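You operate a simulated robot arm through the tools that you are given. There is no shell and no other tool.

You run a simulated two-armed robot. Do the job below in one go: nothing can be reset, and whatever is moved stays where it is left.

Task
The lift is stuck. Wind it down by the hand wheel.
Fine: emergency stop in and mode knob off before you free the brake; put the brake back on.

Only the result counts: the job must be done as asked and must still hold three seconds after the hand-in. Knocking over, shifting, dropping, spilling or breaking anything else fails it.

Robot
Two 7-joint arms with fingered hands on one trunk that stands fixed in place. Base frame: the origin is at the foot of the trunk, x ahead of it, y to its left, z up. Readings come in cm, degrees, newtons and seconds.
The left shoulder is at [3.2, 18.6, 133.3], the right one opposite. With the tool pointing down near the work surface each hand reaches from about 10 to 60 cm from the base axis, measured 20 degrees to its own side. Payload 3.6 kg a hand.
The TCP of each hand is the grasp point between the finger pads, 2.6 cm short of the fingertips. In the tool frame z runs along the fingers and y along their closing line. The gripper opens to 8.8 cm; its body begins 3 cm behind the TCP. The gripper is a hand of 3 fingers: y runs from the thumb to the fingers, the wrist lies at [-1.7, -9.8, -16.4] in the tool frame, and closing takes about 1.5 s.
Orientation is that of the tool frame in the base frame, as [roll, pitch, yaw] about the fixed x, y, z axes, in that order (R = Rz(yaw) Ry(pitch) Rx(roll)). With the fingers straight down and the wrist toward the robot, the tool's x, y and z point along [0, 1, 0], [1, 0, 0] and [0, 0, -1] of the base frame.

Tools
- The arms move only by the tool drive_tool. It takes "left_plan", "right_plan" or both (then of equal length, played together; a hand with none holds still); each is a list of rows, each an object of numbers (a shift or turn left out is 0, a gripper value left out holds the last): "dx", "dy", "dz": the shift along the base's x, y, z in cm; "rx", "ry", "rz": the turn, a rotation vector about the base's x, y, z in degrees. In form: [{"dx": .., "dy": .., "dz": .., "rx": .., "ry": .., "rz": ..}, ...]. A call has 1 to 20 rows; each row shifts and turns the commanded pose from where the row before left it. "left_fingers" and "right_fingers" are, for a hand that has rows, the opening, from 0 (shut) to 1 (fully open), set as the call begins (left out, the last holds). Each row takes 0.2 s and may step no farther than 5 cm and 8.6 degrees from the row before; otherwise, or with a gripper value out of range, the whole call is refused. Where a pose cannot be reached the arm comes as near as it can. A force on the tool above 90 N (or 10 N above the force at the start of the call, whichever is more), or a blocked arm, ends the call early, and 0.2 s more pass. The fingers move at their own pace (about 15.3 cm/s each) and stop on an object; they squeeze with about 25 N. The grip force told is the motor's: it shows also when the fingers shut on nothing. Time passes only in rows, and 0.2 s behind the last, so rows that do not move let the fingers close. It gives the time, the measured TCP pose, the force on the tool (base axes), the opening and the grip force at its end, in the units of the frame above (readings bear some noise), with the torque about the TCP (base axes, N m) and any sound that the robot's microphone picked up.
- Cameras (640 x 400 px; columns grow to the right, rows downward): "scene" is now at [21.2, -5.47, 125.1]; the picture's right is [-0.59, -0.81, 0.00], its down [-0.29, 0.21, -0.93] and it looks along [0.75, -0.55, -0.36] (base axes); focal length 214 px, centre (320, 200). "left" rides on the left gripper at [-5.6, -8, -10.2] in its tool frame; the picture's right is [-0.73, -0.32, 0.60], its down [0.62, -0.67, 0.41] and it looks along [0.27, 0.67, 0.69] (tool axes); focal length 247 px, centre (320, 200). "right" rides on the right gripper at [5.6, -8, -10.2] in its tool frame; the picture's right is [-0.74, 0.32, -0.60], its down [-0.62, -0.67, 0.41] and it looks along [-0.27, 0.68, 0.69] (tool axes); focal length 247 px, centre (320, 200). There is no depth. A picture from a camera that has moved, and an enlarged one, comes with that camera's place and axes in the base frame and with its lens.
- capture(camera): a new picture of that camera. The clock stands still meanwhile.
- lift_body(by): moves the trunk up (or, below 0, down) by that many cm; the arms and the scene camera ride with it, the base frame stays. It gives what a move gives, with no picture.
- set_fingers(fingers, thumb_bend, thumb_turn, hand): sets how far each is bent, from 0 (flat) to 100 (curled in); at 30 the hand is open as for a grip, at 70 the pads meet at the TCP. One left out holds its place. A second passes; each finger stops where it meets its share of the squeeze, and holds until it gets a number again. A gripper value or a shape takes the hand back. It gives what a move gives, with no picture; readings hold the bend of each and the force on the fingers (four entries, about 0 where the hand has none), thumb and palm. thumb_turn goes from beside the hand (0) to across from the fingers (100), as for a grip.
- preshape(shape, hand): the hand has 3 fingers and takes this shape, open, in about a second: jaw (thumb against the fingers, like two jaws); tri (thumb and two fingers); tip (a fingertip pinch); poke (one finger out to press); point (the index stretched); flat (the hand flat); cup (the hand cupped); fist (a fist). The gripper value then closes the fingers along that shape, each until it touches; the sizes above hold for jaw. It gives what a move gives, with no picture.
- head_to(pan, tilt): turns the head with the scene camera to pan (to the left, within 60 degrees either way) and tilt (down, from -29 to 69), counted from straight ahead of the robot (the tilt from the chest, where the trunk bows). It gives what a move gives.
- close_up(camera, box): a new picture of the part [left, top, right, bottom] of that camera's present view, enlarged. The clock stands still meanwhile.
- close_job(): hands the job in; it is judged then, once.

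Nothing tells you positions but the pictures and the camera data. Unless the task says otherwise, let go and move clear before handing in.

The tools are called after "Call:" as a command line: name --argument value ..., lists and objects as JSON in quotes. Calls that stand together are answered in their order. drive_tool: Moves the arms, as the interface text tells. Its arguments: {"type":"object","properties":{"left_plan":{"type":"array"},"left_fingers":{"type":"number"},"right_plan":{"type":"array"},"right_fingers":{"type":"number"}},"required":[]} The other tools are called the same way: lift_body (by) moves the trunk up or down; preshape (shape, hand) gives the hand a shape; set_fingers (fingers, thumb_bend, thumb_turn, hand) moves the fingers one by one; head_to (pan, tilt) turns the head that bears the scene camera; capture (camera) takes a picture; close_up (camera, box) takes an enlarged picture of a part of a camera's view; close_job () hands the job in.

At the start:

```text
clock: 0.0
left_ee_pos: [46.9, -0.5, 126.99]
left_tcp_rot: [-180.0, 0.0, 90.1]
left_force: [0.4, 0.2, 0.1]
left_ft_torque: [-0.04, -0.04, -0.01]
left_grip_width: 8.74
left_grip_force: 0.1
left_shape: jaw
left_bend: [30.0, 30.0, 98.0]
left_finger forces: [0.0, 0.0, 0.0, 0.0, 0.0, 0.1]
right_ee_pos: [30.61, -45.45, 137.71]
right_tcp_rot: [180.0, 0.0, 90.0]
right_force: [-0.7, -0.4, 0.3]
right_ft_torque: [0.01, 0.0, 0.01]
right_grip_width: 8.75
right_grip_force: 0.1
right_shape: jaw
right_bend: [30.0, 30.0, 98.0]
right_finger forces: [0.0, 0.0, 0.0, 0.0, 0.0, 0.0]
trunk travel left (down, up): [-47.5, 28.2]
head pan, tilt (commanded): [-36.2, 21.3]
```

scene: 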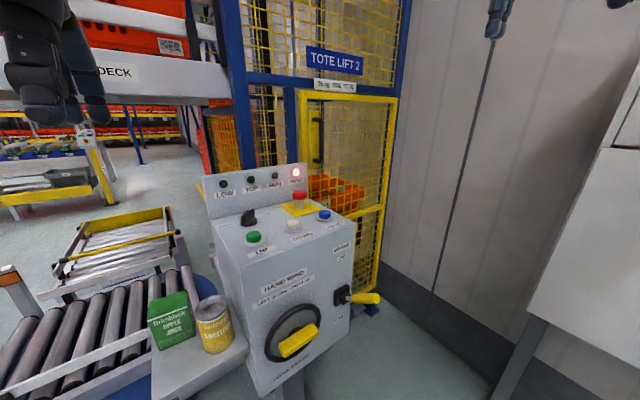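
right: 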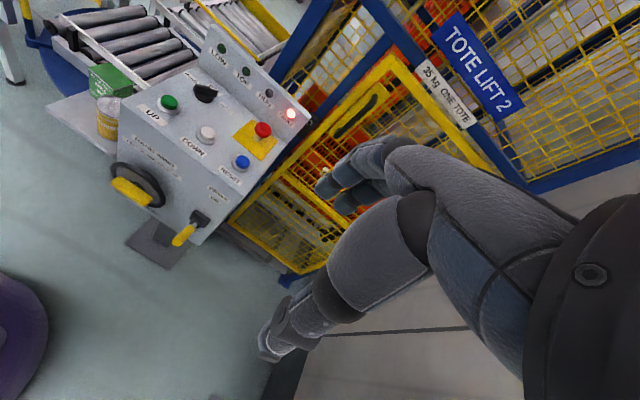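
left: 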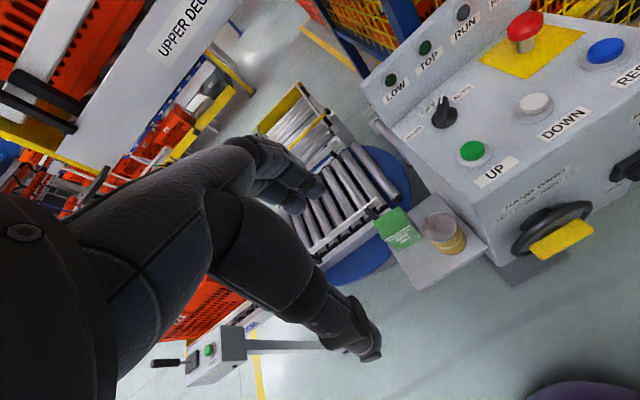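

I see a control box for "Tote Lift 2" ahead to the right, with lamps, a mode knob, UP/DOWN/RESET buttons, a red emergency stop, a hand wheel with a yellow handle and a yellow brake lever. I'll read the labels up close first.

Call:
close_up --camera "scene" --box '[190, 150, 390, 275]'

Call:
close_up --camera "scene" --box '[220, 260, 400, 400]'

Call:
close_up --camera "right" --box '[90, 20, 330, 260]'

Call:
close_up --camera "left" --box '[370, 0, 640, 280]'

Call:
close_up --camera "scene" --box '[220, 30, 420, 155]'

```text
3.20 times, centred on (290, 212) of scene
camera zoom: at [21.2, -5.47, 125.1], right [-0.59, -0.81, 0.0], down [-0.29, 0.21, -0.93], along [0.75, -0.55, -0.36], focal length 686 px, centre (416, 160)
```

zoom: 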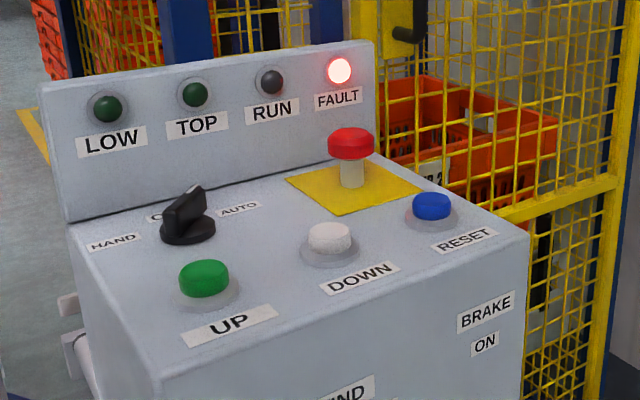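

```text
2.86 times, centred on (310, 330) of scene
camera zoom: at [21.2, -5.47, 125.1], right [-0.59, -0.81, 0.0], down [-0.29, 0.21, -0.93], along [0.75, -0.55, -0.36], focal length 613 px, centre (349, -171)
```

zoom: 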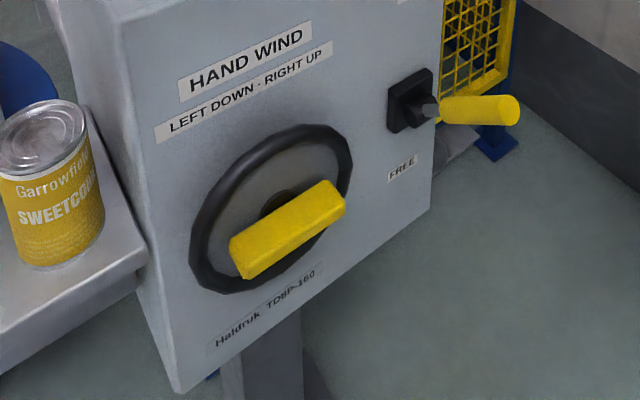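

```text
1.67 times, centred on (210, 140) of right
camera zoom: at [22.69, -39.88, 147.78], right [0.32, -0.74, 0.6], down [-0.67, -0.62, -0.41], along [0.68, -0.27, -0.69], focal length 412 px, centre (503, 300)
```

zoom: 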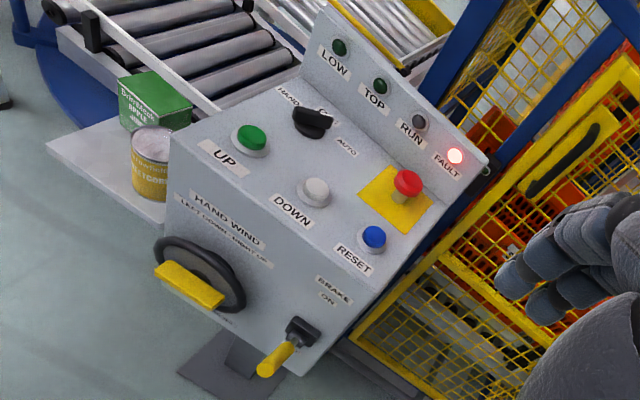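

```text
1.43 times, centred on (505, 140) of left
camera zoom: at [38.97, -6.24, 137.23], right [-0.32, -0.73, -0.6], down [-0.67, 0.62, -0.41], along [0.67, 0.27, -0.69], focal length 353 px, centre (56, 286)
```

zoom: 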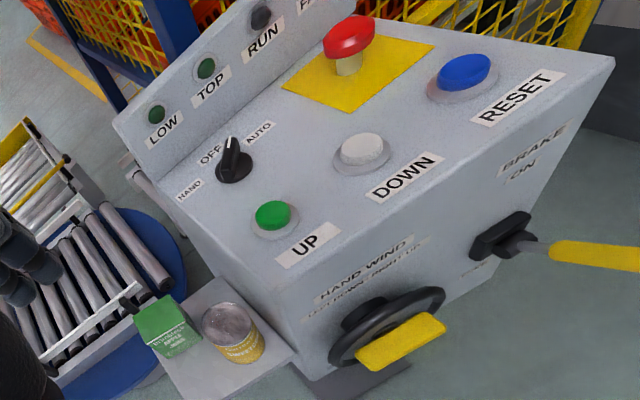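

```text
3.20 times, centred on (320, 92) of scene
camera zoom: at [21.2, -5.47, 125.1], right [-0.59, -0.81, 0.0], down [-0.29, 0.21, -0.93], along [0.75, -0.55, -0.36], focal length 686 px, centre (320, 544)
```

zoom: 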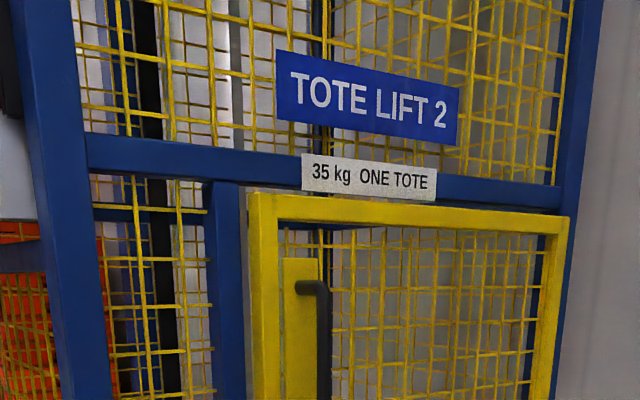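

The box looks aligned with the base axes: the front face is toward me at about x≈57, the E-stop cap near (72,-35,104), and the mode knob near (70,-19,101). I need closer looks at the knob, wheel and brake.

Call:
close_up --camera "left" --box '[400, 70, 500, 170]'

Call:
close_up --camera "right" --box '[160, 50, 260, 130]'

Call:
close_up --camera "right" --box '[100, 130, 240, 260]'

Call:
close_up --camera "left" --box '[490, 130, 640, 280]'

Call:
close_up --camera "scene" --box '[230, 195, 280, 240]'

Call:
close_up --camera "scene" --box '[300, 230, 400, 330]'

```text
4.00 times, centred on (450, 120) of left
camera zoom: at [38.97, -6.24, 137.23], right [-0.32, -0.73, -0.6], down [-0.67, 0.62, -0.41], along [0.67, 0.27, -0.69], focal length 988 px, centre (-200, 520)
```

zoom: 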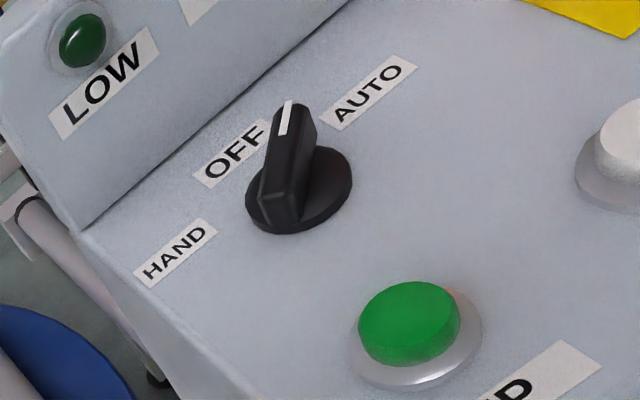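

```text
5.00 times, centred on (210, 90) of right
camera zoom: at [22.69, -39.88, 147.78], right [0.32, -0.74, 0.6], down [-0.67, -0.62, -0.41], along [0.68, -0.27, -0.69], focal length 1235 px, centre (870, 750)
```

zoom: 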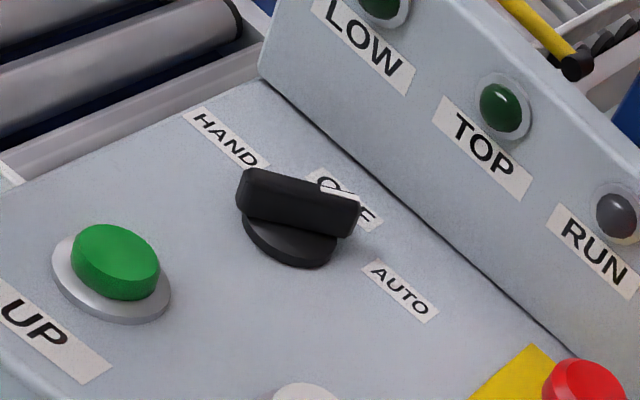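

```text
3.08 times, centred on (170, 195) of right
camera zoom: at [22.69, -39.88, 147.78], right [0.32, -0.74, 0.6], down [-0.67, -0.62, -0.41], along [0.68, -0.27, -0.69], focal length 760 px, centre (782, 215)
```

zoom: 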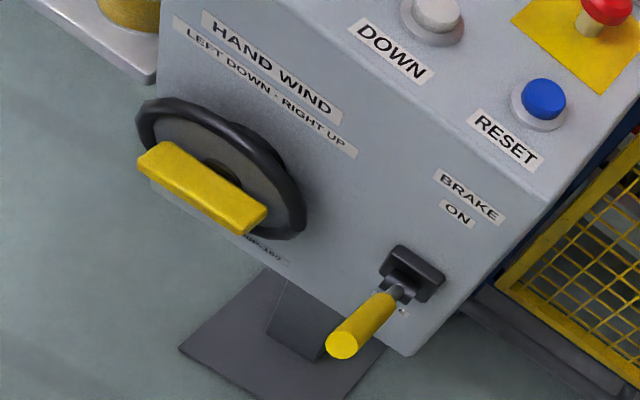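

```text
2.67 times, centred on (565, 205) of left
camera zoom: at [38.97, -6.24, 137.23], right [-0.32, -0.73, -0.6], down [-0.67, 0.62, -0.41], along [0.67, 0.27, -0.69], focal length 659 px, centre (-333, 187)
```

zoom: 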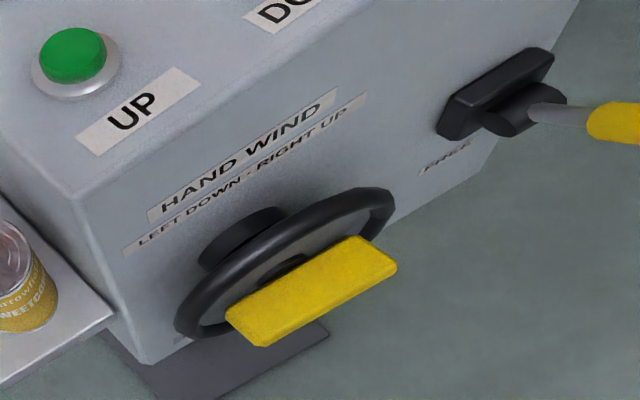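

```text
8.89 times, centred on (255, 218) of scene
camera zoom: at [21.2, -5.47, 125.1], right [-0.59, -0.81, 0.0], down [-0.29, 0.21, -0.93], along [0.75, -0.55, -0.36], focal length 1906 px, centre (898, 44)
```

zoom: 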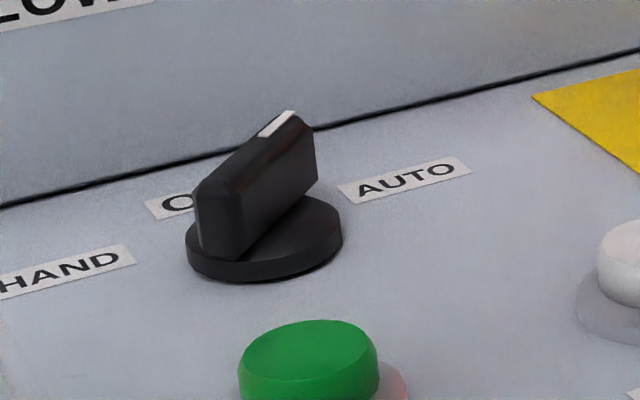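

```text
4.00 times, centred on (350, 280) of scene
camera zoom: at [21.2, -5.47, 125.1], right [-0.59, -0.81, 0.0], down [-0.29, 0.21, -0.93], along [0.75, -0.55, -0.36], focal length 858 px, centre (200, -120)
```

zoom: 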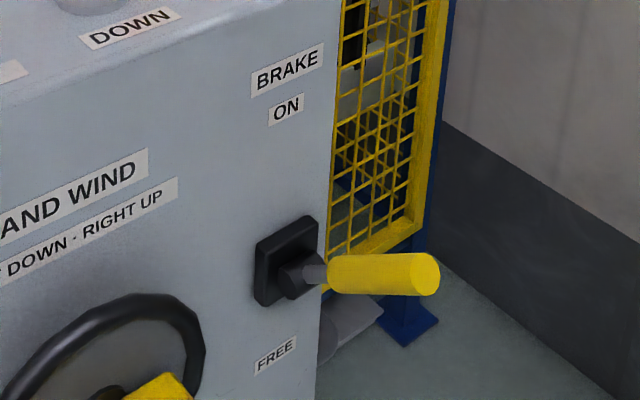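

The knob points at AUTO, about 45° clockwise from OFF. The E-stop is out, the brake lever points up (ON), and the wheel has a horizontal yellow bar across it. I'll shape the right hand for poking and look at where its finger tip sits.

Call:
preshape --hand "right" --shape "poke"

```text
clock: 0.9
left_ee_pos: [46.96, -0.55, 127.08]
left_tcp_rot: [-180.0, 0.0, 90.0]
left_force: [0.4, 0.2, 0.2]
left_ft_torque: [0.0, 0.01, 0.01]
left_grip_width: 8.76
left_grip_force: 0.1
left_shape: jaw
left_bend: [30.0, 30.0, 98.0]
left_finger forces: [0.1, 0.0, 0.1, 0.0, 0.0, 0.0]
right_ee_pos: [30.75, -45.52, 137.59]
right_tcp_rot: [-180.0, -0.1, 90.0]
right_force: [-0.7, -0.3, 0.1]
right_ft_torque: [0.02, -0.02, 0.0]
right_grip_width: 0.01
right_grip_force: 0.1
right_shape: poke
right_bend: [70.0, 92.0, 25.0]
right_finger forces: [0.0, 0.0, 0.0, 0.1, 0.0, 0.0]
trunk travel left (down, up): [-47.5, 28.2]
head pan, tilt (commanded): [-36.2, 21.3]
```

Call:
capture --camera "right"

Call:
capture --camera "scene"

```text
taken
camera right: at [22.69, -39.87, 147.79], right [0.32, -0.74, 0.6], down [-0.67, -0.62, -0.41], along [0.68, -0.27, -0.69], focal length 247 px, centre (320, 200)
```

right: 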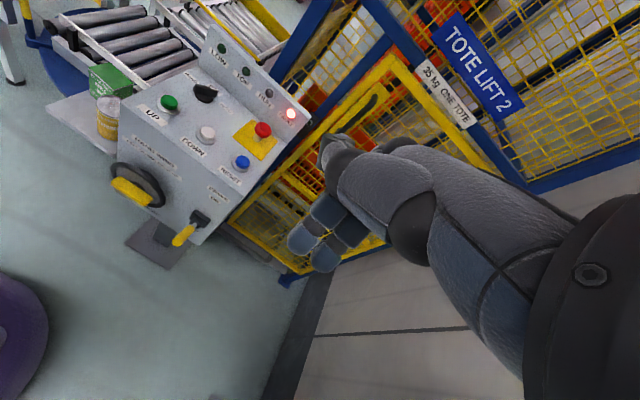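

```text
taken
camera scene: at [21.2, -5.47, 125.1], right [-0.59, -0.81, 0.0], down [-0.29, 0.21, -0.93], along [0.75, -0.55, -0.36], focal length 214 px, centre (320, 200)
```

scene: 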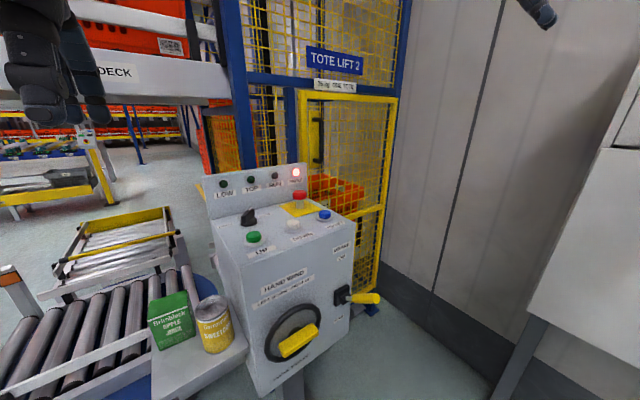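

The poke shape is hard to judge from the hand's own camera. I'll turn the head to see the right hand.

Call:
head_to --pan -60 --tilt 0

Call:
capture --camera "scene"

Call:
close_up --camera "right" --box '[260, 110, 460, 290]'

```text
clock: 1.8
left_ee_pos: [46.97, -0.55, 126.99]
left_tcp_rot: [-180.0, 0.1, 90.0]
left_force: [0.2, 0.7, 0.1]
left_ft_torque: [-0.02, 0.0, 0.01]
left_grip_width: 8.79
left_grip_force: 0.0
left_shape: jaw
left_bend: [30.0, 30.0, 98.0]
left_finger forces: [0.0, 0.0, 0.0, 0.1, 0.0, 0.1]
right_ee_pos: [30.61, -45.47, 137.69]
right_tcp_rot: [180.0, 0.0, 90.0]
right_force: [-0.6, 0.7, 0.4]
right_ft_torque: [-0.01, -0.02, -0.01]
right_grip_width: 0.0
right_grip_force: 0.0
right_shape: poke
right_bend: [70.0, 92.0, 25.0]
right_finger forces: [0.0, 0.0, 0.0, 0.1, 0.0, 0.0]
trunk travel left (down, up): [-47.5, 28.2]
head pan, tilt (commanded): [-60.0, 0.0]
```

```text
taken
camera scene: at [18.21, -7.78, 128.53], right [-0.87, -0.5, 0.0], down [0.0, 0.0, -1.0], along [0.5, -0.87, 0.0], focal length 214 px, centre (320, 200)
```

scene: 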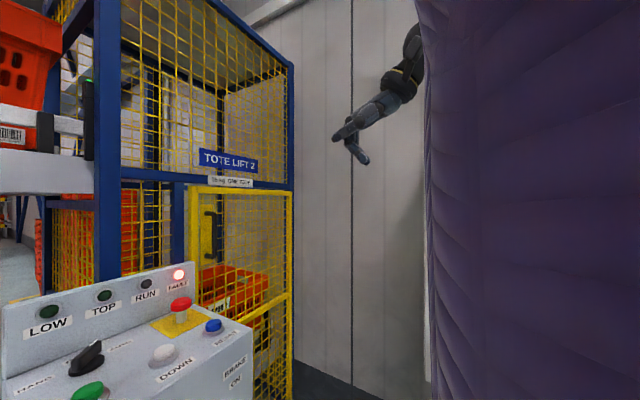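

```text
2.22 times, centred on (360, 200) of right
camera zoom: at [22.69, -39.87, 147.78], right [0.32, -0.74, 0.6], down [-0.67, -0.62, -0.41], along [0.68, -0.27, -0.69], focal length 549 px, centre (231, 200)
```

zoom: 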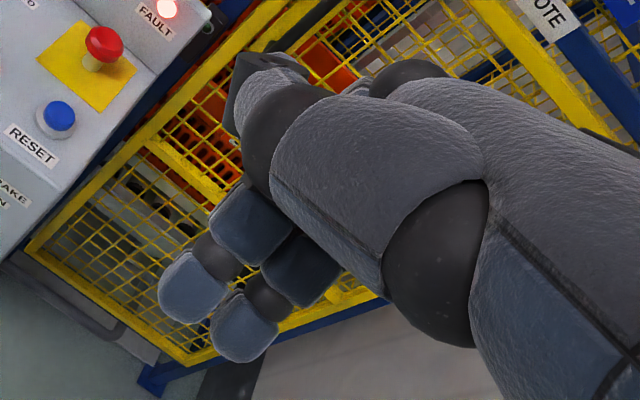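

Call:
close_up --camera "scene" --box '[315, 60, 435, 190]'

```text
3.08 times, centred on (375, 125) of scene
camera zoom: at [18.21, -7.78, 128.53], right [-0.87, -0.5, 0.0], down [0.0, 0.0, -1.0], along [0.5, -0.87, 0.0], focal length 660 px, centre (151, 431)
```

zoom: 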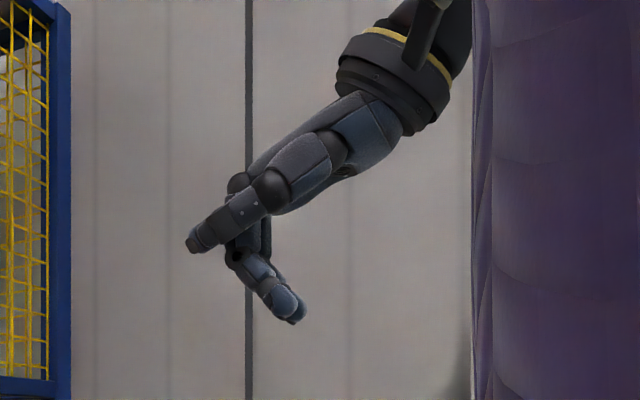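

The extended finger lies along the palm (about 5 cm off the TCP), which is awkward for pressing down. A closed jaw has known geometry, with tips 2.6 cm past the TCP, so I'll use that with the hand pitched forward 30° and move toward a point above the E-stop.

Call:
head_to --pan -32 --tilt 22

Call:
preshape --hand "right" --shape "jaw"

Call:
drive_tool --right_plan '[{"dx": 3.5, "dy": 1.0, "dz": -1.0, "ry": -3}, {"dx": 3.5, "dy": 1.0, "dz": -1.0, "ry": -3}, {"dx": 3.5, "dy": 1.0, "dz": -1.0, "ry": -3}, {"dx": 3.5, "dy": 1.0, "dz": -1.0, "ry": -3}, {"dx": 3.5, "dy": 1.0, "dz": -1.5, "ry": -3}, {"dx": 3.5, "dy": 1.0, "dz": -1.5, "ry": -3}, {"dx": 3.5, "dy": 1.0, "dz": -1.5, "ry": -3}, {"dx": 3.5, "dy": 1.0, "dz": -1.5, "ry": -3}, {"dx": 3.5, "dy": 1.0, "dz": -2, "ry": -3}, {"dx": 3.5, "dy": 1.0, "dz": -2, "ry": -3}, {}]' --right_fingers 0

Call:
capture --camera "scene"

Call:
capture --camera "left"

Call:
capture --camera "right"

```text
clock: 2.7
left_ee_pos: [47.0, -0.59, 126.89]
left_tcp_rot: [-180.0, 0.0, 90.0]
left_force: [0.1, 0.4, -0.1]
left_ft_torque: [0.05, 0.02, -0.04]
left_grip_width: 8.77
left_grip_force: 0.0
left_shape: jaw
left_bend: [30.0, 30.0, 98.0]
left_finger forces: [0.1, 0.0, 0.0, 0.0, 0.0, 0.1]
right_ee_pos: [30.56, -45.52, 137.64]
right_tcp_rot: [-179.9, 0.0, 89.9]
right_force: [0.6, -0.4, 0.5]
right_ft_torque: [0.01, -0.01, 0.0]
right_grip_width: 0.03
right_grip_force: 0.1
right_shape: poke
right_bend: [70.0, 92.0, 25.0]
right_finger forces: [0.0, 0.0, 0.0, 0.0, 0.0, 0.0]
trunk travel left (down, up): [-47.5, 28.2]
head pan, tilt (commanded): [-32.0, 22.0]
```

```text
clock: 3.6
left_ee_pos: [47.08, -0.44, 126.91]
left_tcp_rot: [179.9, 0.0, 90.0]
left_force: [0.2, 0.4, -1.1]
left_ft_torque: [0.01, 0.0, 0.03]
left_grip_width: 8.77
left_grip_force: 0.0
left_shape: jaw
left_bend: [30.0, 30.0, 98.0]
left_finger forces: [0.1, 0.1, 0.1, 0.0, 0.1, 0.0]
right_ee_pos: [30.62, -45.4, 137.67]
right_tcp_rot: [180.0, 0.0, 90.0]
right_force: [-0.2, 0.1, -1.1]
right_ft_torque: [0.0, -0.02, 0.01]
right_grip_width: 8.78
right_grip_force: 0.0
right_shape: jaw
right_bend: [30.0, 30.0, 97.0]
right_finger forces: [0.0, 0.0, 0.0, 0.1, 0.1, 0.1]
trunk travel left (down, up): [-47.5, 28.2]
head pan, tilt (commanded): [-32.0, 22.0]
```

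```text
clock: 6.0
left_ee_pos: [46.84, -0.52, 126.93]
left_tcp_rot: [-180.0, 0.0, 90.0]
left_force: [-0.3, 0.0, 0.5]
left_ft_torque: [-0.03, 0.03, -0.03]
left_grip_width: 8.79
left_grip_force: 0.1
left_shape: jaw
left_bend: [30.0, 30.0, 98.0]
left_finger forces: [0.0, 0.1, 0.0, 0.0, 0.0, 0.1]
right_ee_pos: [65.56, -35.41, 123.47]
right_tcp_rot: [149.8, -0.1, 90.1]
right_force: [-0.3, -0.4, 0.3]
right_ft_torque: [-0.03, 0.01, -0.03]
right_grip_width: 0.0
right_grip_force: 25.0
right_shape: jaw
right_bend: [70.0, 45.0, 100.0]
right_finger forces: [0.0, 0.0, 0.1, 0.1, 0.0, 0.0]
trunk travel left (down, up): [-47.5, 28.2]
head pan, tilt (commanded): [-32.0, 22.0]
```

```text
taken
camera scene: at [21.48, -4.91, 125.0], right [-0.53, -0.85, 0.0], down [-0.32, 0.2, -0.93], along [0.79, -0.49, -0.37], focal length 214 px, centre (320, 200)
```

scene: 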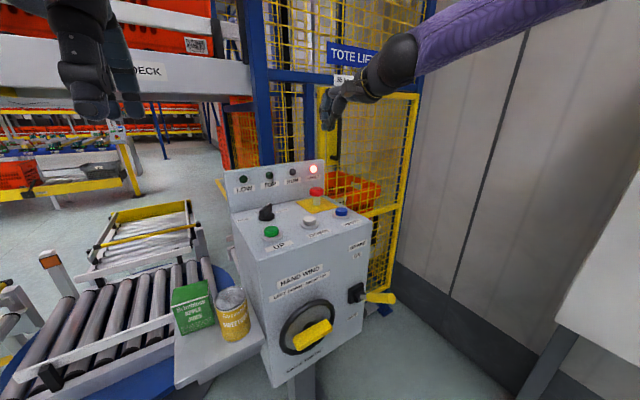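

```text
taken
camera left: at [38.88, -6.25, 137.27], right [-0.32, -0.73, -0.6], down [-0.67, 0.62, -0.41], along [0.68, 0.27, -0.69], focal length 247 px, centre (320, 200)
```

left: 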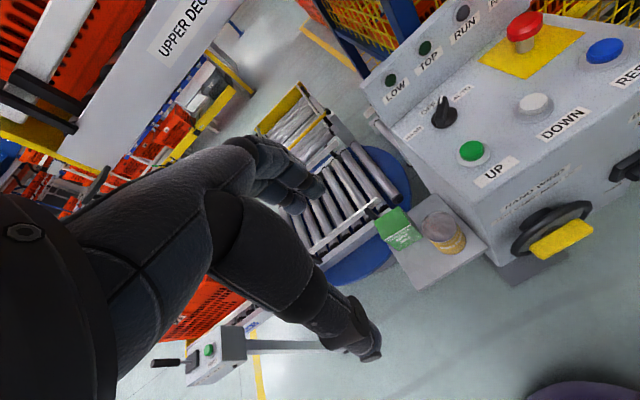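

```text
taken
camera right: at [53.54, -29.86, 128.25], right [-0.02, -0.74, 0.68], down [-0.37, -0.62, -0.69], along [0.93, -0.27, -0.26], focal length 247 px, centre (320, 200)
```

right: 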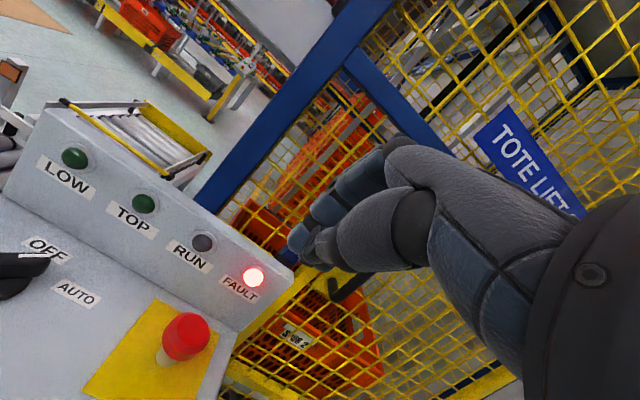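

Reach is fine. I'll go down to just above the E-stop cap.

Call:
drive_tool --right_plan '[{"dx": 1.2, "dy": 0.05, "dz": -2.7}, {"dx": 1.2, "dy": 0.05, "dz": -2.7}, {"dx": 1.2, "dy": 0.05, "dz": -2.7}, {"dx": 1.2, "dy": 0.05, "dz": -2.7}, {"dz": -2}, {}]'

Call:
close_up --camera "scene" --box '[220, 100, 420, 260]'

Call:
capture --camera "right"

Call:
close_up --camera "left" --box '[400, 0, 640, 160]'

```text
clock: 7.4
left_ee_pos: [46.97, -0.53, 126.92]
left_tcp_rot: [179.9, 0.0, 89.9]
left_force: [-0.3, -0.4, 0.1]
left_ft_torque: [-0.01, 0.03, 0.0]
left_grip_width: 8.77
left_grip_force: 0.0
left_shape: jaw
left_bend: [30.0, 30.0, 98.0]
left_finger forces: [0.0, 0.0, 0.0, 0.0, 0.0, 0.0]
right_ee_pos: [67.66, -35.89, 112.94]
right_tcp_rot: [150.0, 0.1, 89.9]
right_force: [0.7, -0.6, 0.8]
right_ft_torque: [-0.02, 0.02, 0.03]
right_grip_width: 0.0
right_grip_force: 24.9
right_shape: jaw
right_bend: [70.0, 45.0, 100.0]
right_finger forces: [0.1, 0.0, 0.0, 0.0, 0.1, 0.1]
right hand out of reach, approached as far as the arm can: row 4, 5
trunk travel left (down, up): [-47.5, 28.2]
head pan, tilt (commanded): [-32.0, 22.0]
```

```text
2.50 times, centred on (320, 180) of scene
camera zoom: at [21.57, -4.91, 124.98], right [-0.53, -0.85, 0.0], down [-0.32, 0.2, -0.93], along [0.79, -0.49, -0.37], focal length 536 px, centre (320, 250)
```

zoom: 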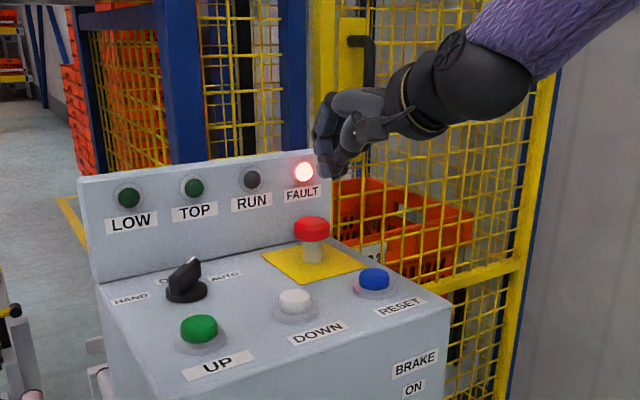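

```text
taken
camera right: at [55.66, -30.35, 117.77], right [-0.02, -0.73, 0.68], down [-0.37, -0.62, -0.69], along [0.93, -0.27, -0.26], focal length 247 px, centre (320, 200)
```

right: 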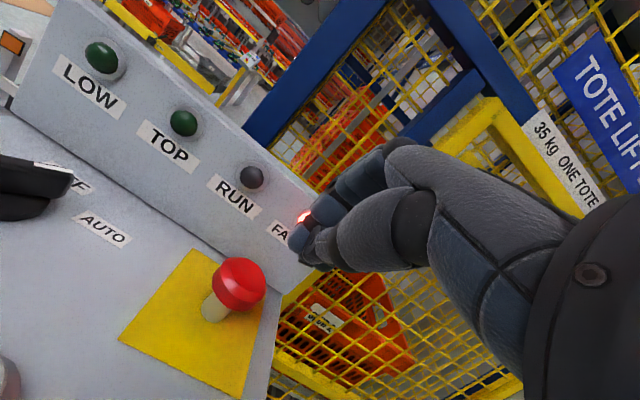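

```text
2.50 times, centred on (520, 80) of left
camera zoom: at [38.98, -6.24, 137.23], right [-0.32, -0.73, -0.6], down [-0.67, 0.62, -0.41], along [0.67, 0.27, -0.69], focal length 617 px, centre (-180, 500)
```

zoom: 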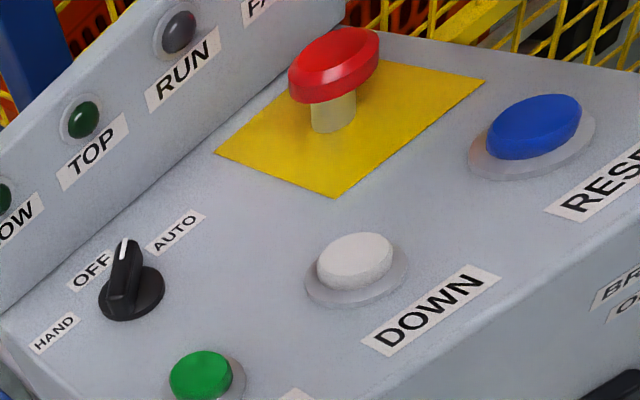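

The arm ran out of reach at about 52 cm from shoulder to wrist. I'll back the right hand off, pitch it further forward and aim it straight along the shoulder line. Then I'll lower the trunk 18 cm and raise the left hand again so its camera keeps a top view.

Call:
drive_tool --right_plan '[{"dx": -3, "dz": 3}, {"dx": -3, "dz": 3, "ry": -7.5}, {"dx": -3, "dz": 3, "ry": -7.5}, {"dx": -3, "dz": 3, "rz": -6.5}, {"dx": -3, "dz": 3, "rz": -6.5}, {}]'

Call:
lift_body --by -18

Call:
drive_tool --left_plan '[{"dz": 3.5}, {"dz": 3.5}, {"dz": 3.5}, {"dz": 3.5}, {"dz": 3.5}, {}]'

Call:
capture --camera "left"

Call:
capture --camera "scene"

```text
clock: 8.8
left_ee_pos: [47.0, -0.57, 126.95]
left_tcp_rot: [-179.9, 0.1, 90.0]
left_force: [0.2, -0.6, 0.2]
left_ft_torque: [-0.01, 0.0, 0.02]
left_grip_width: 8.77
left_grip_force: 0.1
left_shape: jaw
left_bend: [30.0, 30.0, 98.0]
left_finger forces: [0.1, 0.0, 0.0, 0.1, 0.0, 0.0]
right_ee_pos: [52.71, -35.76, 128.35]
right_tcp_rot: [135.1, 0.0, 77.0]
right_force: [0.6, -1.0, 0.3]
right_ft_torque: [-0.05, 0.0, 0.01]
right_grip_width: 0.0
right_grip_force: 24.9
right_shape: jaw
right_bend: [70.0, 45.0, 100.0]
right_finger forces: [0.0, 0.1, 0.0, 0.1, 0.0, 0.0]
trunk travel left (down, up): [-47.5, 28.2]
head pan, tilt (commanded): [-32.0, 22.0]
```

```text
clock: 10.8
left_ee_pos: [46.95, -0.55, 108.92]
left_tcp_rot: [180.0, 0.1, 90.0]
left_force: [-0.2, 0.1, 0.0]
left_ft_torque: [-0.01, 0.01, 0.0]
left_grip_width: 8.78
left_grip_force: 0.0
left_shape: jaw
left_bend: [30.0, 30.0, 98.0]
left_finger forces: [0.1, 0.0, 0.0, 0.1, 0.0, 0.1]
right_ee_pos: [52.59, -35.79, 110.1]
right_tcp_rot: [135.0, -0.2, 77.2]
right_force: [0.5, 0.8, 0.5]
right_ft_torque: [-0.02, -0.05, -0.04]
right_grip_width: 0.03
right_grip_force: 24.6
right_shape: jaw
right_bend: [70.0, 46.0, 100.0]
right_finger forces: [0.0, 0.1, 0.0, 0.0, 0.0, 0.0]
trunk travel left (down, up): [-29.5, 46.2]
head pan, tilt (commanded): [-32.0, 22.0]
```

```text
clock: 12.2
left_ee_pos: [47.21, -0.61, 126.43]
left_tcp_rot: [-180.0, 0.1, 90.0]
left_force: [0.8, -0.2, 0.4]
left_ft_torque: [0.0, 0.01, -0.02]
left_grip_width: 8.76
left_grip_force: 0.1
left_shape: jaw
left_bend: [30.0, 30.0, 98.0]
left_finger forces: [0.0, 0.0, 0.0, 0.1, 0.1, 0.0]
right_ee_pos: [52.62, -35.78, 110.03]
right_tcp_rot: [135.1, 0.0, 76.9]
right_force: [1.3, 0.0, 0.0]
right_ft_torque: [0.01, 0.01, 0.04]
right_grip_width: 0.01
right_grip_force: 25.0
right_shape: jaw
right_bend: [70.0, 46.0, 100.0]
right_finger forces: [0.0, 0.1, 0.1, 0.0, 0.0, 0.0]
trunk travel left (down, up): [-29.5, 46.2]
head pan, tilt (commanded): [-32.0, 22.0]
```

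```text
taken
camera left: at [39.14, -6.28, 136.83], right [-0.32, -0.73, -0.6], down [-0.67, 0.62, -0.41], along [0.67, 0.27, -0.69], focal length 247 px, centre (320, 200)
```

left: 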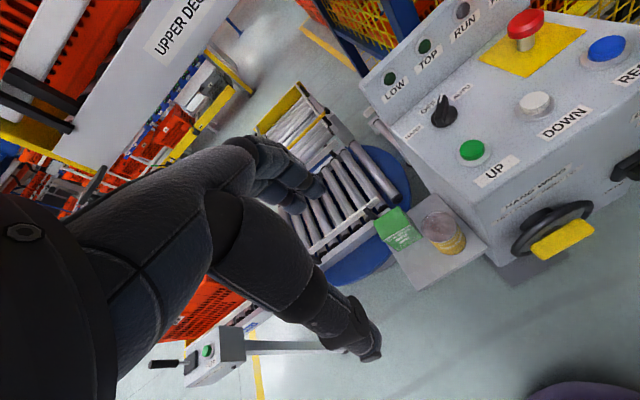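

```text
taken
camera scene: at [23.72, -4.89, 105.79], right [-0.53, -0.85, 0.0], down [-0.32, 0.2, -0.93], along [0.79, -0.49, -0.38], focal length 214 px, centre (320, 200)
```

scene: 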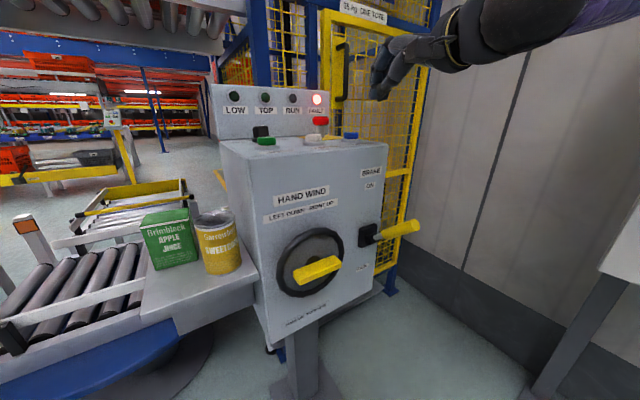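

The trunk is down and both hands are clear. Now I'll move the right fingertips over the E-stop cap.

Call:
drive_tool --right_plan '[{"dx": 3.5, "dy": 0.2}, {"dx": 3.5, "dy": 0.2}, {"dx": 3.5, "dy": 0.2}, {"dx": 3.5, "dy": 0.2}, {"dx": 3.4, "dy": 0.25}, {}]'

Call:
close_up --camera "scene" --box '[220, 40, 420, 200]'

Call:
capture --camera "left"

Call:
capture --camera "right"

```text
clock: 13.6
left_ee_pos: [47.1, -0.66, 126.56]
left_tcp_rot: [-180.0, 0.0, 90.0]
left_force: [-0.6, -0.3, 0.0]
left_ft_torque: [0.01, 0.01, -0.02]
left_grip_width: 8.76
left_grip_force: 0.2
left_shape: jaw
left_bend: [30.0, 30.0, 98.0]
left_finger forces: [0.0, 0.0, 0.0, 0.1, 0.0, 0.0]
right_ee_pos: [69.87, -34.83, 110.09]
right_tcp_rot: [135.1, -0.1, 76.9]
right_force: [-0.2, -0.5, 0.0]
right_ft_torque: [-0.01, 0.0, 0.02]
right_grip_width: 0.0
right_grip_force: 25.3
right_shape: jaw
right_bend: [70.0, 46.0, 100.0]
right_finger forces: [0.1, 0.0, 0.0, 0.0, 0.0, 0.0]
trunk travel left (down, up): [-29.5, 46.2]
head pan, tilt (commanded): [-32.0, 22.0]
```

```text
2.50 times, centred on (320, 120) of scene
camera zoom: at [23.66, -4.91, 105.81], right [-0.53, -0.85, 0.0], down [-0.32, 0.2, -0.93], along [0.79, -0.49, -0.37], focal length 536 px, centre (320, 400)
```

zoom: 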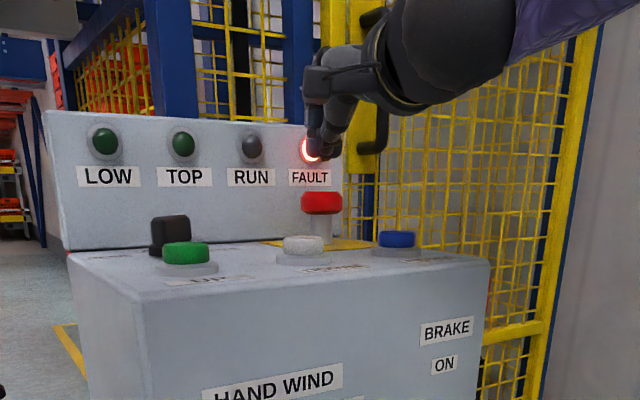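

```text
taken
camera left: at [39.07, -6.3, 136.82], right [-0.32, -0.73, -0.6], down [-0.67, 0.62, -0.41], along [0.68, 0.27, -0.69], focal length 247 px, centre (320, 200)
```

left: 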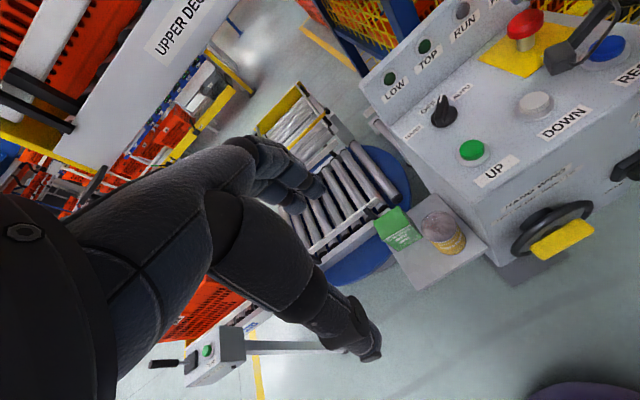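

```text
taken
camera right: at [58.67, -26.47, 111.59], right [-0.36, -0.67, 0.65], down [-0.32, -0.57, -0.76], along [0.88, -0.48, -0.01], focal length 247 px, centre (320, 200)
```

right: 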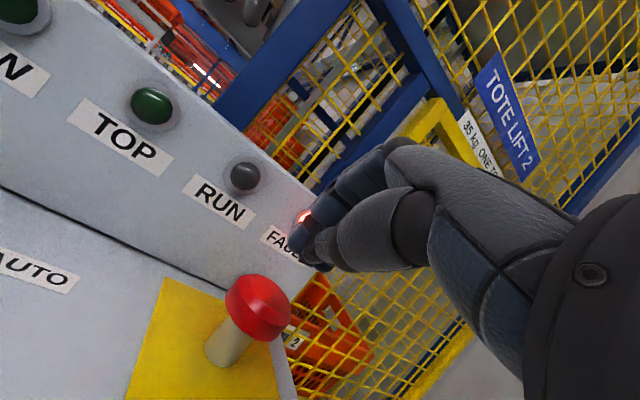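

The tip sits directly above the E-stop cap, about 3 cm clear. Now I'll press down in small steps.

Call:
drive_tool --right_plan '[{"dz": -1}, {"dz": -1}, {"dz": -0.6}, {"dz": -0.5}, {"dz": -0.5}, {"dz": -0.5}, {}]'

Call:
close_up --camera "scene" --box '[220, 40, 420, 200]'

Call:
close_up --camera "left" --box '[400, 0, 640, 160]'

```text
clock: 15.2
left_ee_pos: [46.93, -0.6, 126.48]
left_tcp_rot: [-180.0, 0.1, 90.1]
left_force: [0.6, -0.1, -0.8]
left_ft_torque: [0.02, 0.0, -0.03]
left_grip_width: 8.74
left_grip_force: 0.0
left_shape: jaw
left_bend: [30.0, 30.0, 98.0]
left_finger forces: [0.0, 0.0, 0.1, 0.0, 0.0, 0.1]
right_ee_pos: [70.03, -34.69, 106.26]
right_tcp_rot: [134.6, -0.1, 77.0]
right_force: [-0.2, -0.9, 12.4]
right_ft_torque: [-0.03, -0.19, -0.02]
right_grip_width: 0.01
right_grip_force: 25.1
right_shape: jaw
right_bend: [70.0, 47.0, 100.0]
right_finger forces: [0.0, 0.0, 0.0, 0.0, 0.0, 0.1]
trunk travel left (down, up): [-29.5, 46.2]
head pan, tilt (commanded): [-32.0, 22.0]
```

```text
2.50 times, centred on (320, 120) of scene
camera zoom: at [23.59, -4.85, 105.84], right [-0.53, -0.85, 0.0], down [-0.32, 0.2, -0.93], along [0.79, -0.49, -0.37], focal length 536 px, centre (320, 400)
```

zoom: 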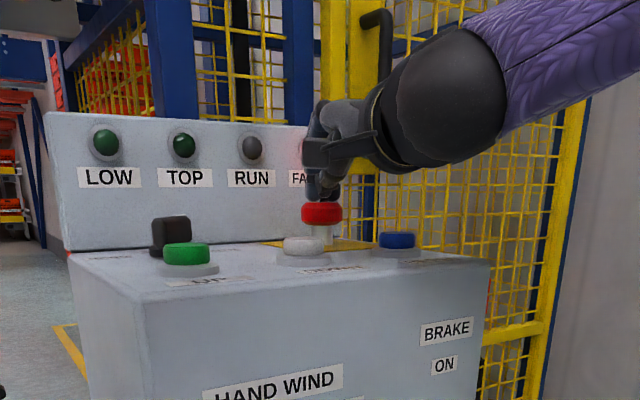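

```text
2.50 times, centred on (520, 80) of left
camera zoom: at [38.97, -6.22, 136.87], right [-0.32, -0.74, -0.6], down [-0.67, 0.62, -0.41], along [0.68, 0.27, -0.69], focal length 617 px, centre (-180, 500)
```

zoom: 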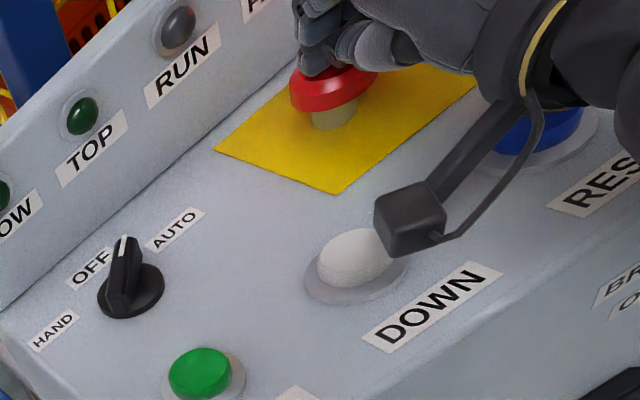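

The cap is being pushed down with 12 N so far. The hand's camera bracket hovers above DOWN with about 4 cm to spare, so I'll press a bit further.

Call:
drive_tool --right_plan '[{"dz": -0.4}, {"dz": -0.4}, {"dz": -0.4}, {}]'

Call:
close_up --camera "scene" --box '[220, 40, 420, 200]'

Call:
close_up --camera "left" --box '[400, 0, 640, 160]'

```text
clock: 16.2
left_ee_pos: [46.68, -0.38, 126.71]
left_tcp_rot: [179.8, 0.1, 90.0]
left_force: [-0.1, -0.1, -1.3]
left_ft_torque: [0.0, 0.01, 0.03]
left_grip_width: 8.76
left_grip_force: 0.1
left_shape: jaw
left_bend: [30.0, 30.0, 98.0]
left_finger forces: [0.0, 0.0, 0.0, 0.0, 0.1, 0.0]
right_ee_pos: [69.65, -34.62, 105.8]
right_tcp_rot: [134.0, -0.2, 76.9]
right_force: [-6.5, -3.2, 33.9]
right_ft_torque: [-0.13, -0.51, -0.09]
right_grip_width: 0.01
right_grip_force: 25.4
right_shape: jaw
right_bend: [70.0, 49.0, 100.0]
right_finger forces: [0.0, 0.1, 0.1, 0.0, 66.0, 0.1]
trunk travel left (down, up): [-29.5, 46.2]
head pan, tilt (commanded): [-32.0, 22.0]
```

```text
2.50 times, centred on (320, 120) of scene
camera zoom: at [23.31, -4.8, 105.92], right [-0.53, -0.85, 0.0], down [-0.31, 0.2, -0.93], along [0.79, -0.49, -0.37], focal length 536 px, centre (320, 400)
```

zoom: 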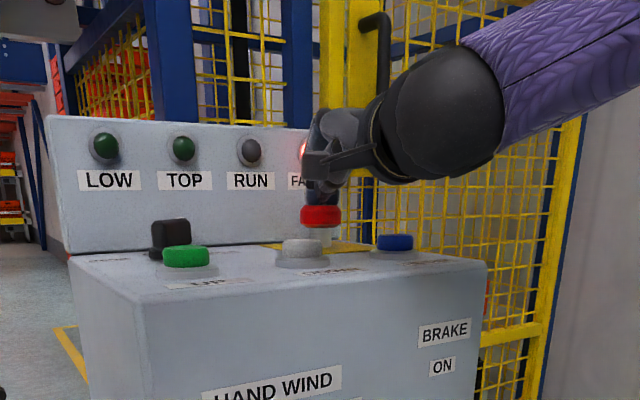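

```text
2.50 times, centred on (520, 80) of left
camera zoom: at [38.61, -6.16, 136.99], right [-0.32, -0.74, -0.6], down [-0.66, 0.62, -0.41], along [0.68, 0.27, -0.69], focal length 617 px, centre (-180, 500)
```

zoom: 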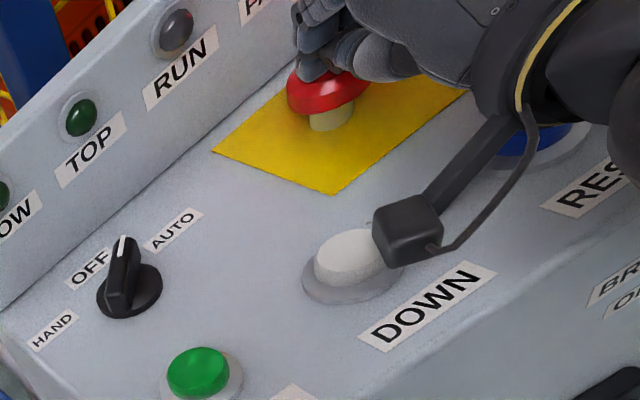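

Call:
drive_tool --right_plan '[{"dz": -0.4}, {"dz": -0.4}, {"dz": -0.4}, {"dz": -0.4}, {}]'

Call:
close_up --camera "left" --box '[400, 0, 640, 160]'

```text
clock: 17.4
left_ee_pos: [46.18, -0.33, 126.93]
left_tcp_rot: [179.6, 0.1, 90.0]
left_force: [0.5, -0.5, -0.2]
left_ft_torque: [0.02, -0.01, -0.02]
left_grip_width: 8.78
left_grip_force: 0.1
left_shape: jaw
left_bend: [30.0, 30.0, 98.0]
left_finger forces: [0.0, 0.0, 0.1, 0.1, 0.0, 0.0]
right_ee_pos: [69.77, -34.65, 105.56]
right_tcp_rot: [132.6, -0.5, 76.8]
right_force: [-17.6, -7.2, 57.4]
right_ft_torque: [-0.54, -0.86, -0.24]
right_grip_width: 0.01
right_grip_force: 25.1
right_shape: jaw
right_bend: [70.0, 50.0, 100.0]
right_finger forces: [0.0, 49.0, 0.0, 0.0, 62.5, 0.0]
trunk travel left (down, up): [-29.5, 46.2]
head pan, tilt (commanded): [-32.0, 22.0]
```

```text
2.50 times, centred on (520, 80) of left
camera zoom: at [38.17, -6.07, 137.14], right [-0.31, -0.74, -0.6], down [-0.66, 0.62, -0.42], along [0.68, 0.27, -0.68], focal length 617 px, centre (-180, 500)
```

zoom: 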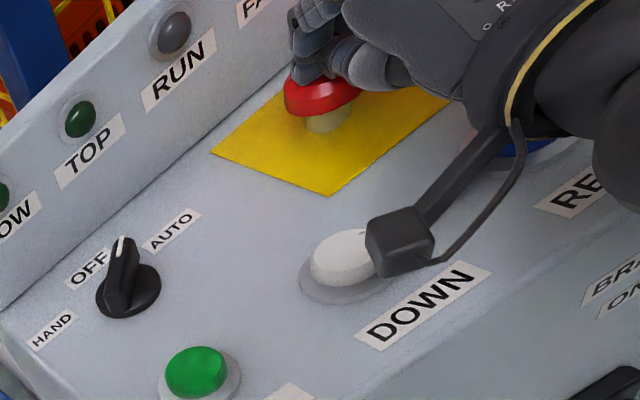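

Force rises steeply now, so the button may be at its stop. I'll lift off and see whether it stays in.

Call:
drive_tool --right_plan '[{"dz": 1.5}, {"dz": 2}, {"dz": 2}, {"dz": 2}, {}]'

Call:
close_up --camera "left" --box '[400, 0, 640, 160]'

Call:
close_up --camera "scene" --box '[220, 40, 420, 200]'

```text
clock: 18.6
left_ee_pos: [47.14, -0.64, 126.62]
left_tcp_rot: [-179.9, 0.0, 89.9]
left_force: [0.2, -0.2, 0.0]
left_ft_torque: [0.02, -0.01, -0.04]
left_grip_width: 8.79
left_grip_force: 0.0
left_shape: jaw
left_bend: [30.0, 30.0, 98.0]
left_finger forces: [0.1, 0.0, 0.0, 0.1, 0.0, 0.0]
right_ee_pos: [70.08, -34.67, 110.54]
right_tcp_rot: [135.2, -0.1, 77.2]
right_force: [-0.2, -0.2, -0.4]
right_ft_torque: [0.0, 0.0, 0.0]
right_grip_width: 0.01
right_grip_force: 24.8
right_shape: jaw
right_bend: [70.0, 48.0, 100.0]
right_finger forces: [0.0, 0.0, 0.1, 0.0, 0.0, 0.1]
trunk travel left (down, up): [-29.5, 46.2]
head pan, tilt (commanded): [-32.0, 22.0]
```

```text
2.50 times, centred on (520, 80) of left
camera zoom: at [39.12, -6.29, 136.8], right [-0.32, -0.73, -0.6], down [-0.67, 0.62, -0.41], along [0.67, 0.27, -0.69], focal length 617 px, centre (-180, 500)
```

zoom: 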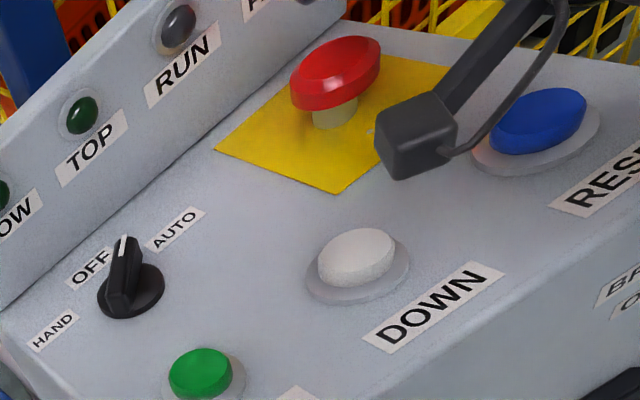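

```text
2.50 times, centred on (320, 120) of scene
camera zoom: at [23.69, -4.9, 105.79], right [-0.53, -0.85, 0.0], down [-0.32, 0.2, -0.93], along [0.79, -0.49, -0.37], focal length 536 px, centre (320, 400)
```

zoom: 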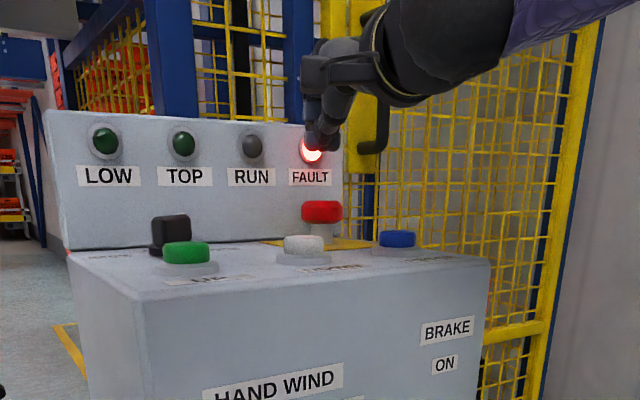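

The E-stop cap stays about 1 cm lower than before, so it is latched in. Next is the mode knob. I'll bring the right hand's closed fingertips to the right of the pointer to push it left (+y) to OFF.

Call:
drive_tool --right_plan '[{"dz": 1.5, "dx": -1, "rz": 6.5}, {"dz": 1.5, "dx": -1, "rz": 6.5}, {"dz": 1, "ry": 7.5}, {"ry": 7.5}, {"dy": 2.5}, {"dy": 2.5}, {"dy": 2.5}, {}]'

Call:
capture --camera "left"

Call:
close_up --camera "scene" --box '[200, 40, 400, 165]'

Call:
capture --camera "right"

```text
clock: 20.4
left_ee_pos: [47.04, -0.62, 126.56]
left_tcp_rot: [-179.9, 0.0, 90.0]
left_force: [-0.4, 0.3, -0.3]
left_ft_torque: [0.03, -0.03, 0.0]
left_grip_width: 8.79
left_grip_force: 0.0
left_shape: jaw
left_bend: [30.0, 30.0, 98.0]
left_finger forces: [0.0, 0.0, 0.0, 0.1, 0.0, 0.0]
right_ee_pos: [67.92, -27.09, 114.73]
right_tcp_rot: [150.0, 0.0, 90.0]
right_force: [-0.4, -0.1, -0.4]
right_ft_torque: [-0.02, 0.0, 0.03]
right_grip_width: 0.0
right_grip_force: 25.6
right_shape: jaw
right_bend: [70.0, 48.0, 100.0]
right_finger forces: [0.1, 0.0, 0.1, 0.0, 0.1, 0.1]
trunk travel left (down, up): [-29.5, 46.2]
head pan, tilt (commanded): [-32.0, 22.0]
```

```text
taken
camera left: at [39.11, -6.32, 136.8], right [-0.32, -0.73, -0.6], down [-0.67, 0.62, -0.41], along [0.67, 0.27, -0.69], focal length 247 px, centre (320, 200)
```

left: 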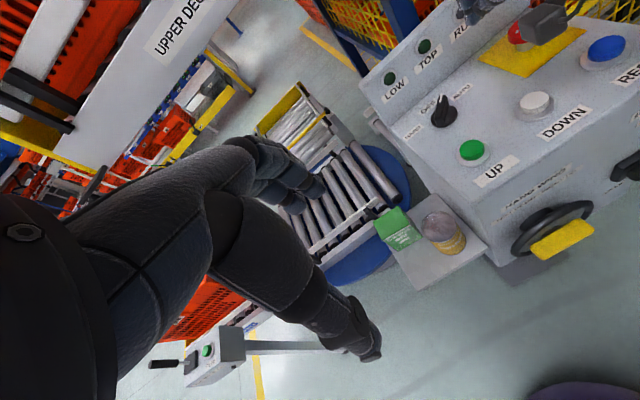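

```text
3.20 times, centred on (300, 102) of scene
camera zoom: at [23.68, -4.92, 105.8], right [-0.53, -0.85, 0.0], down [-0.32, 0.2, -0.93], along [0.79, -0.49, -0.37], focal length 686 px, centre (384, 512)
```

zoom: 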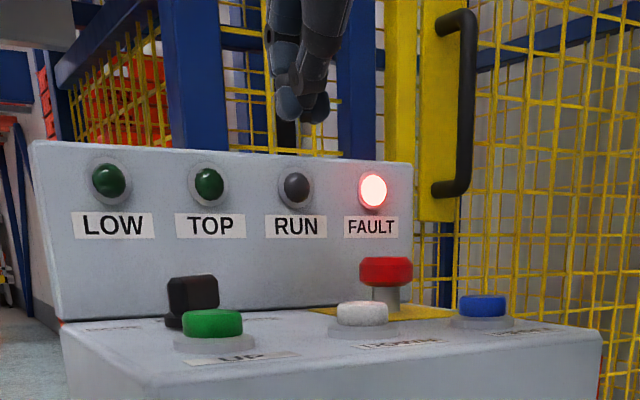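

```text
taken
camera right: at [56.0, -21.59, 119.6], right [-0.02, -0.73, 0.68], down [-0.37, -0.62, -0.69], along [0.93, -0.27, -0.26], focal length 247 px, centre (320, 200)
```

right: 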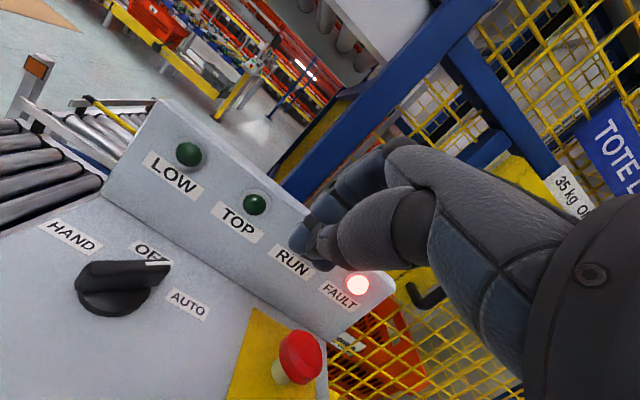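

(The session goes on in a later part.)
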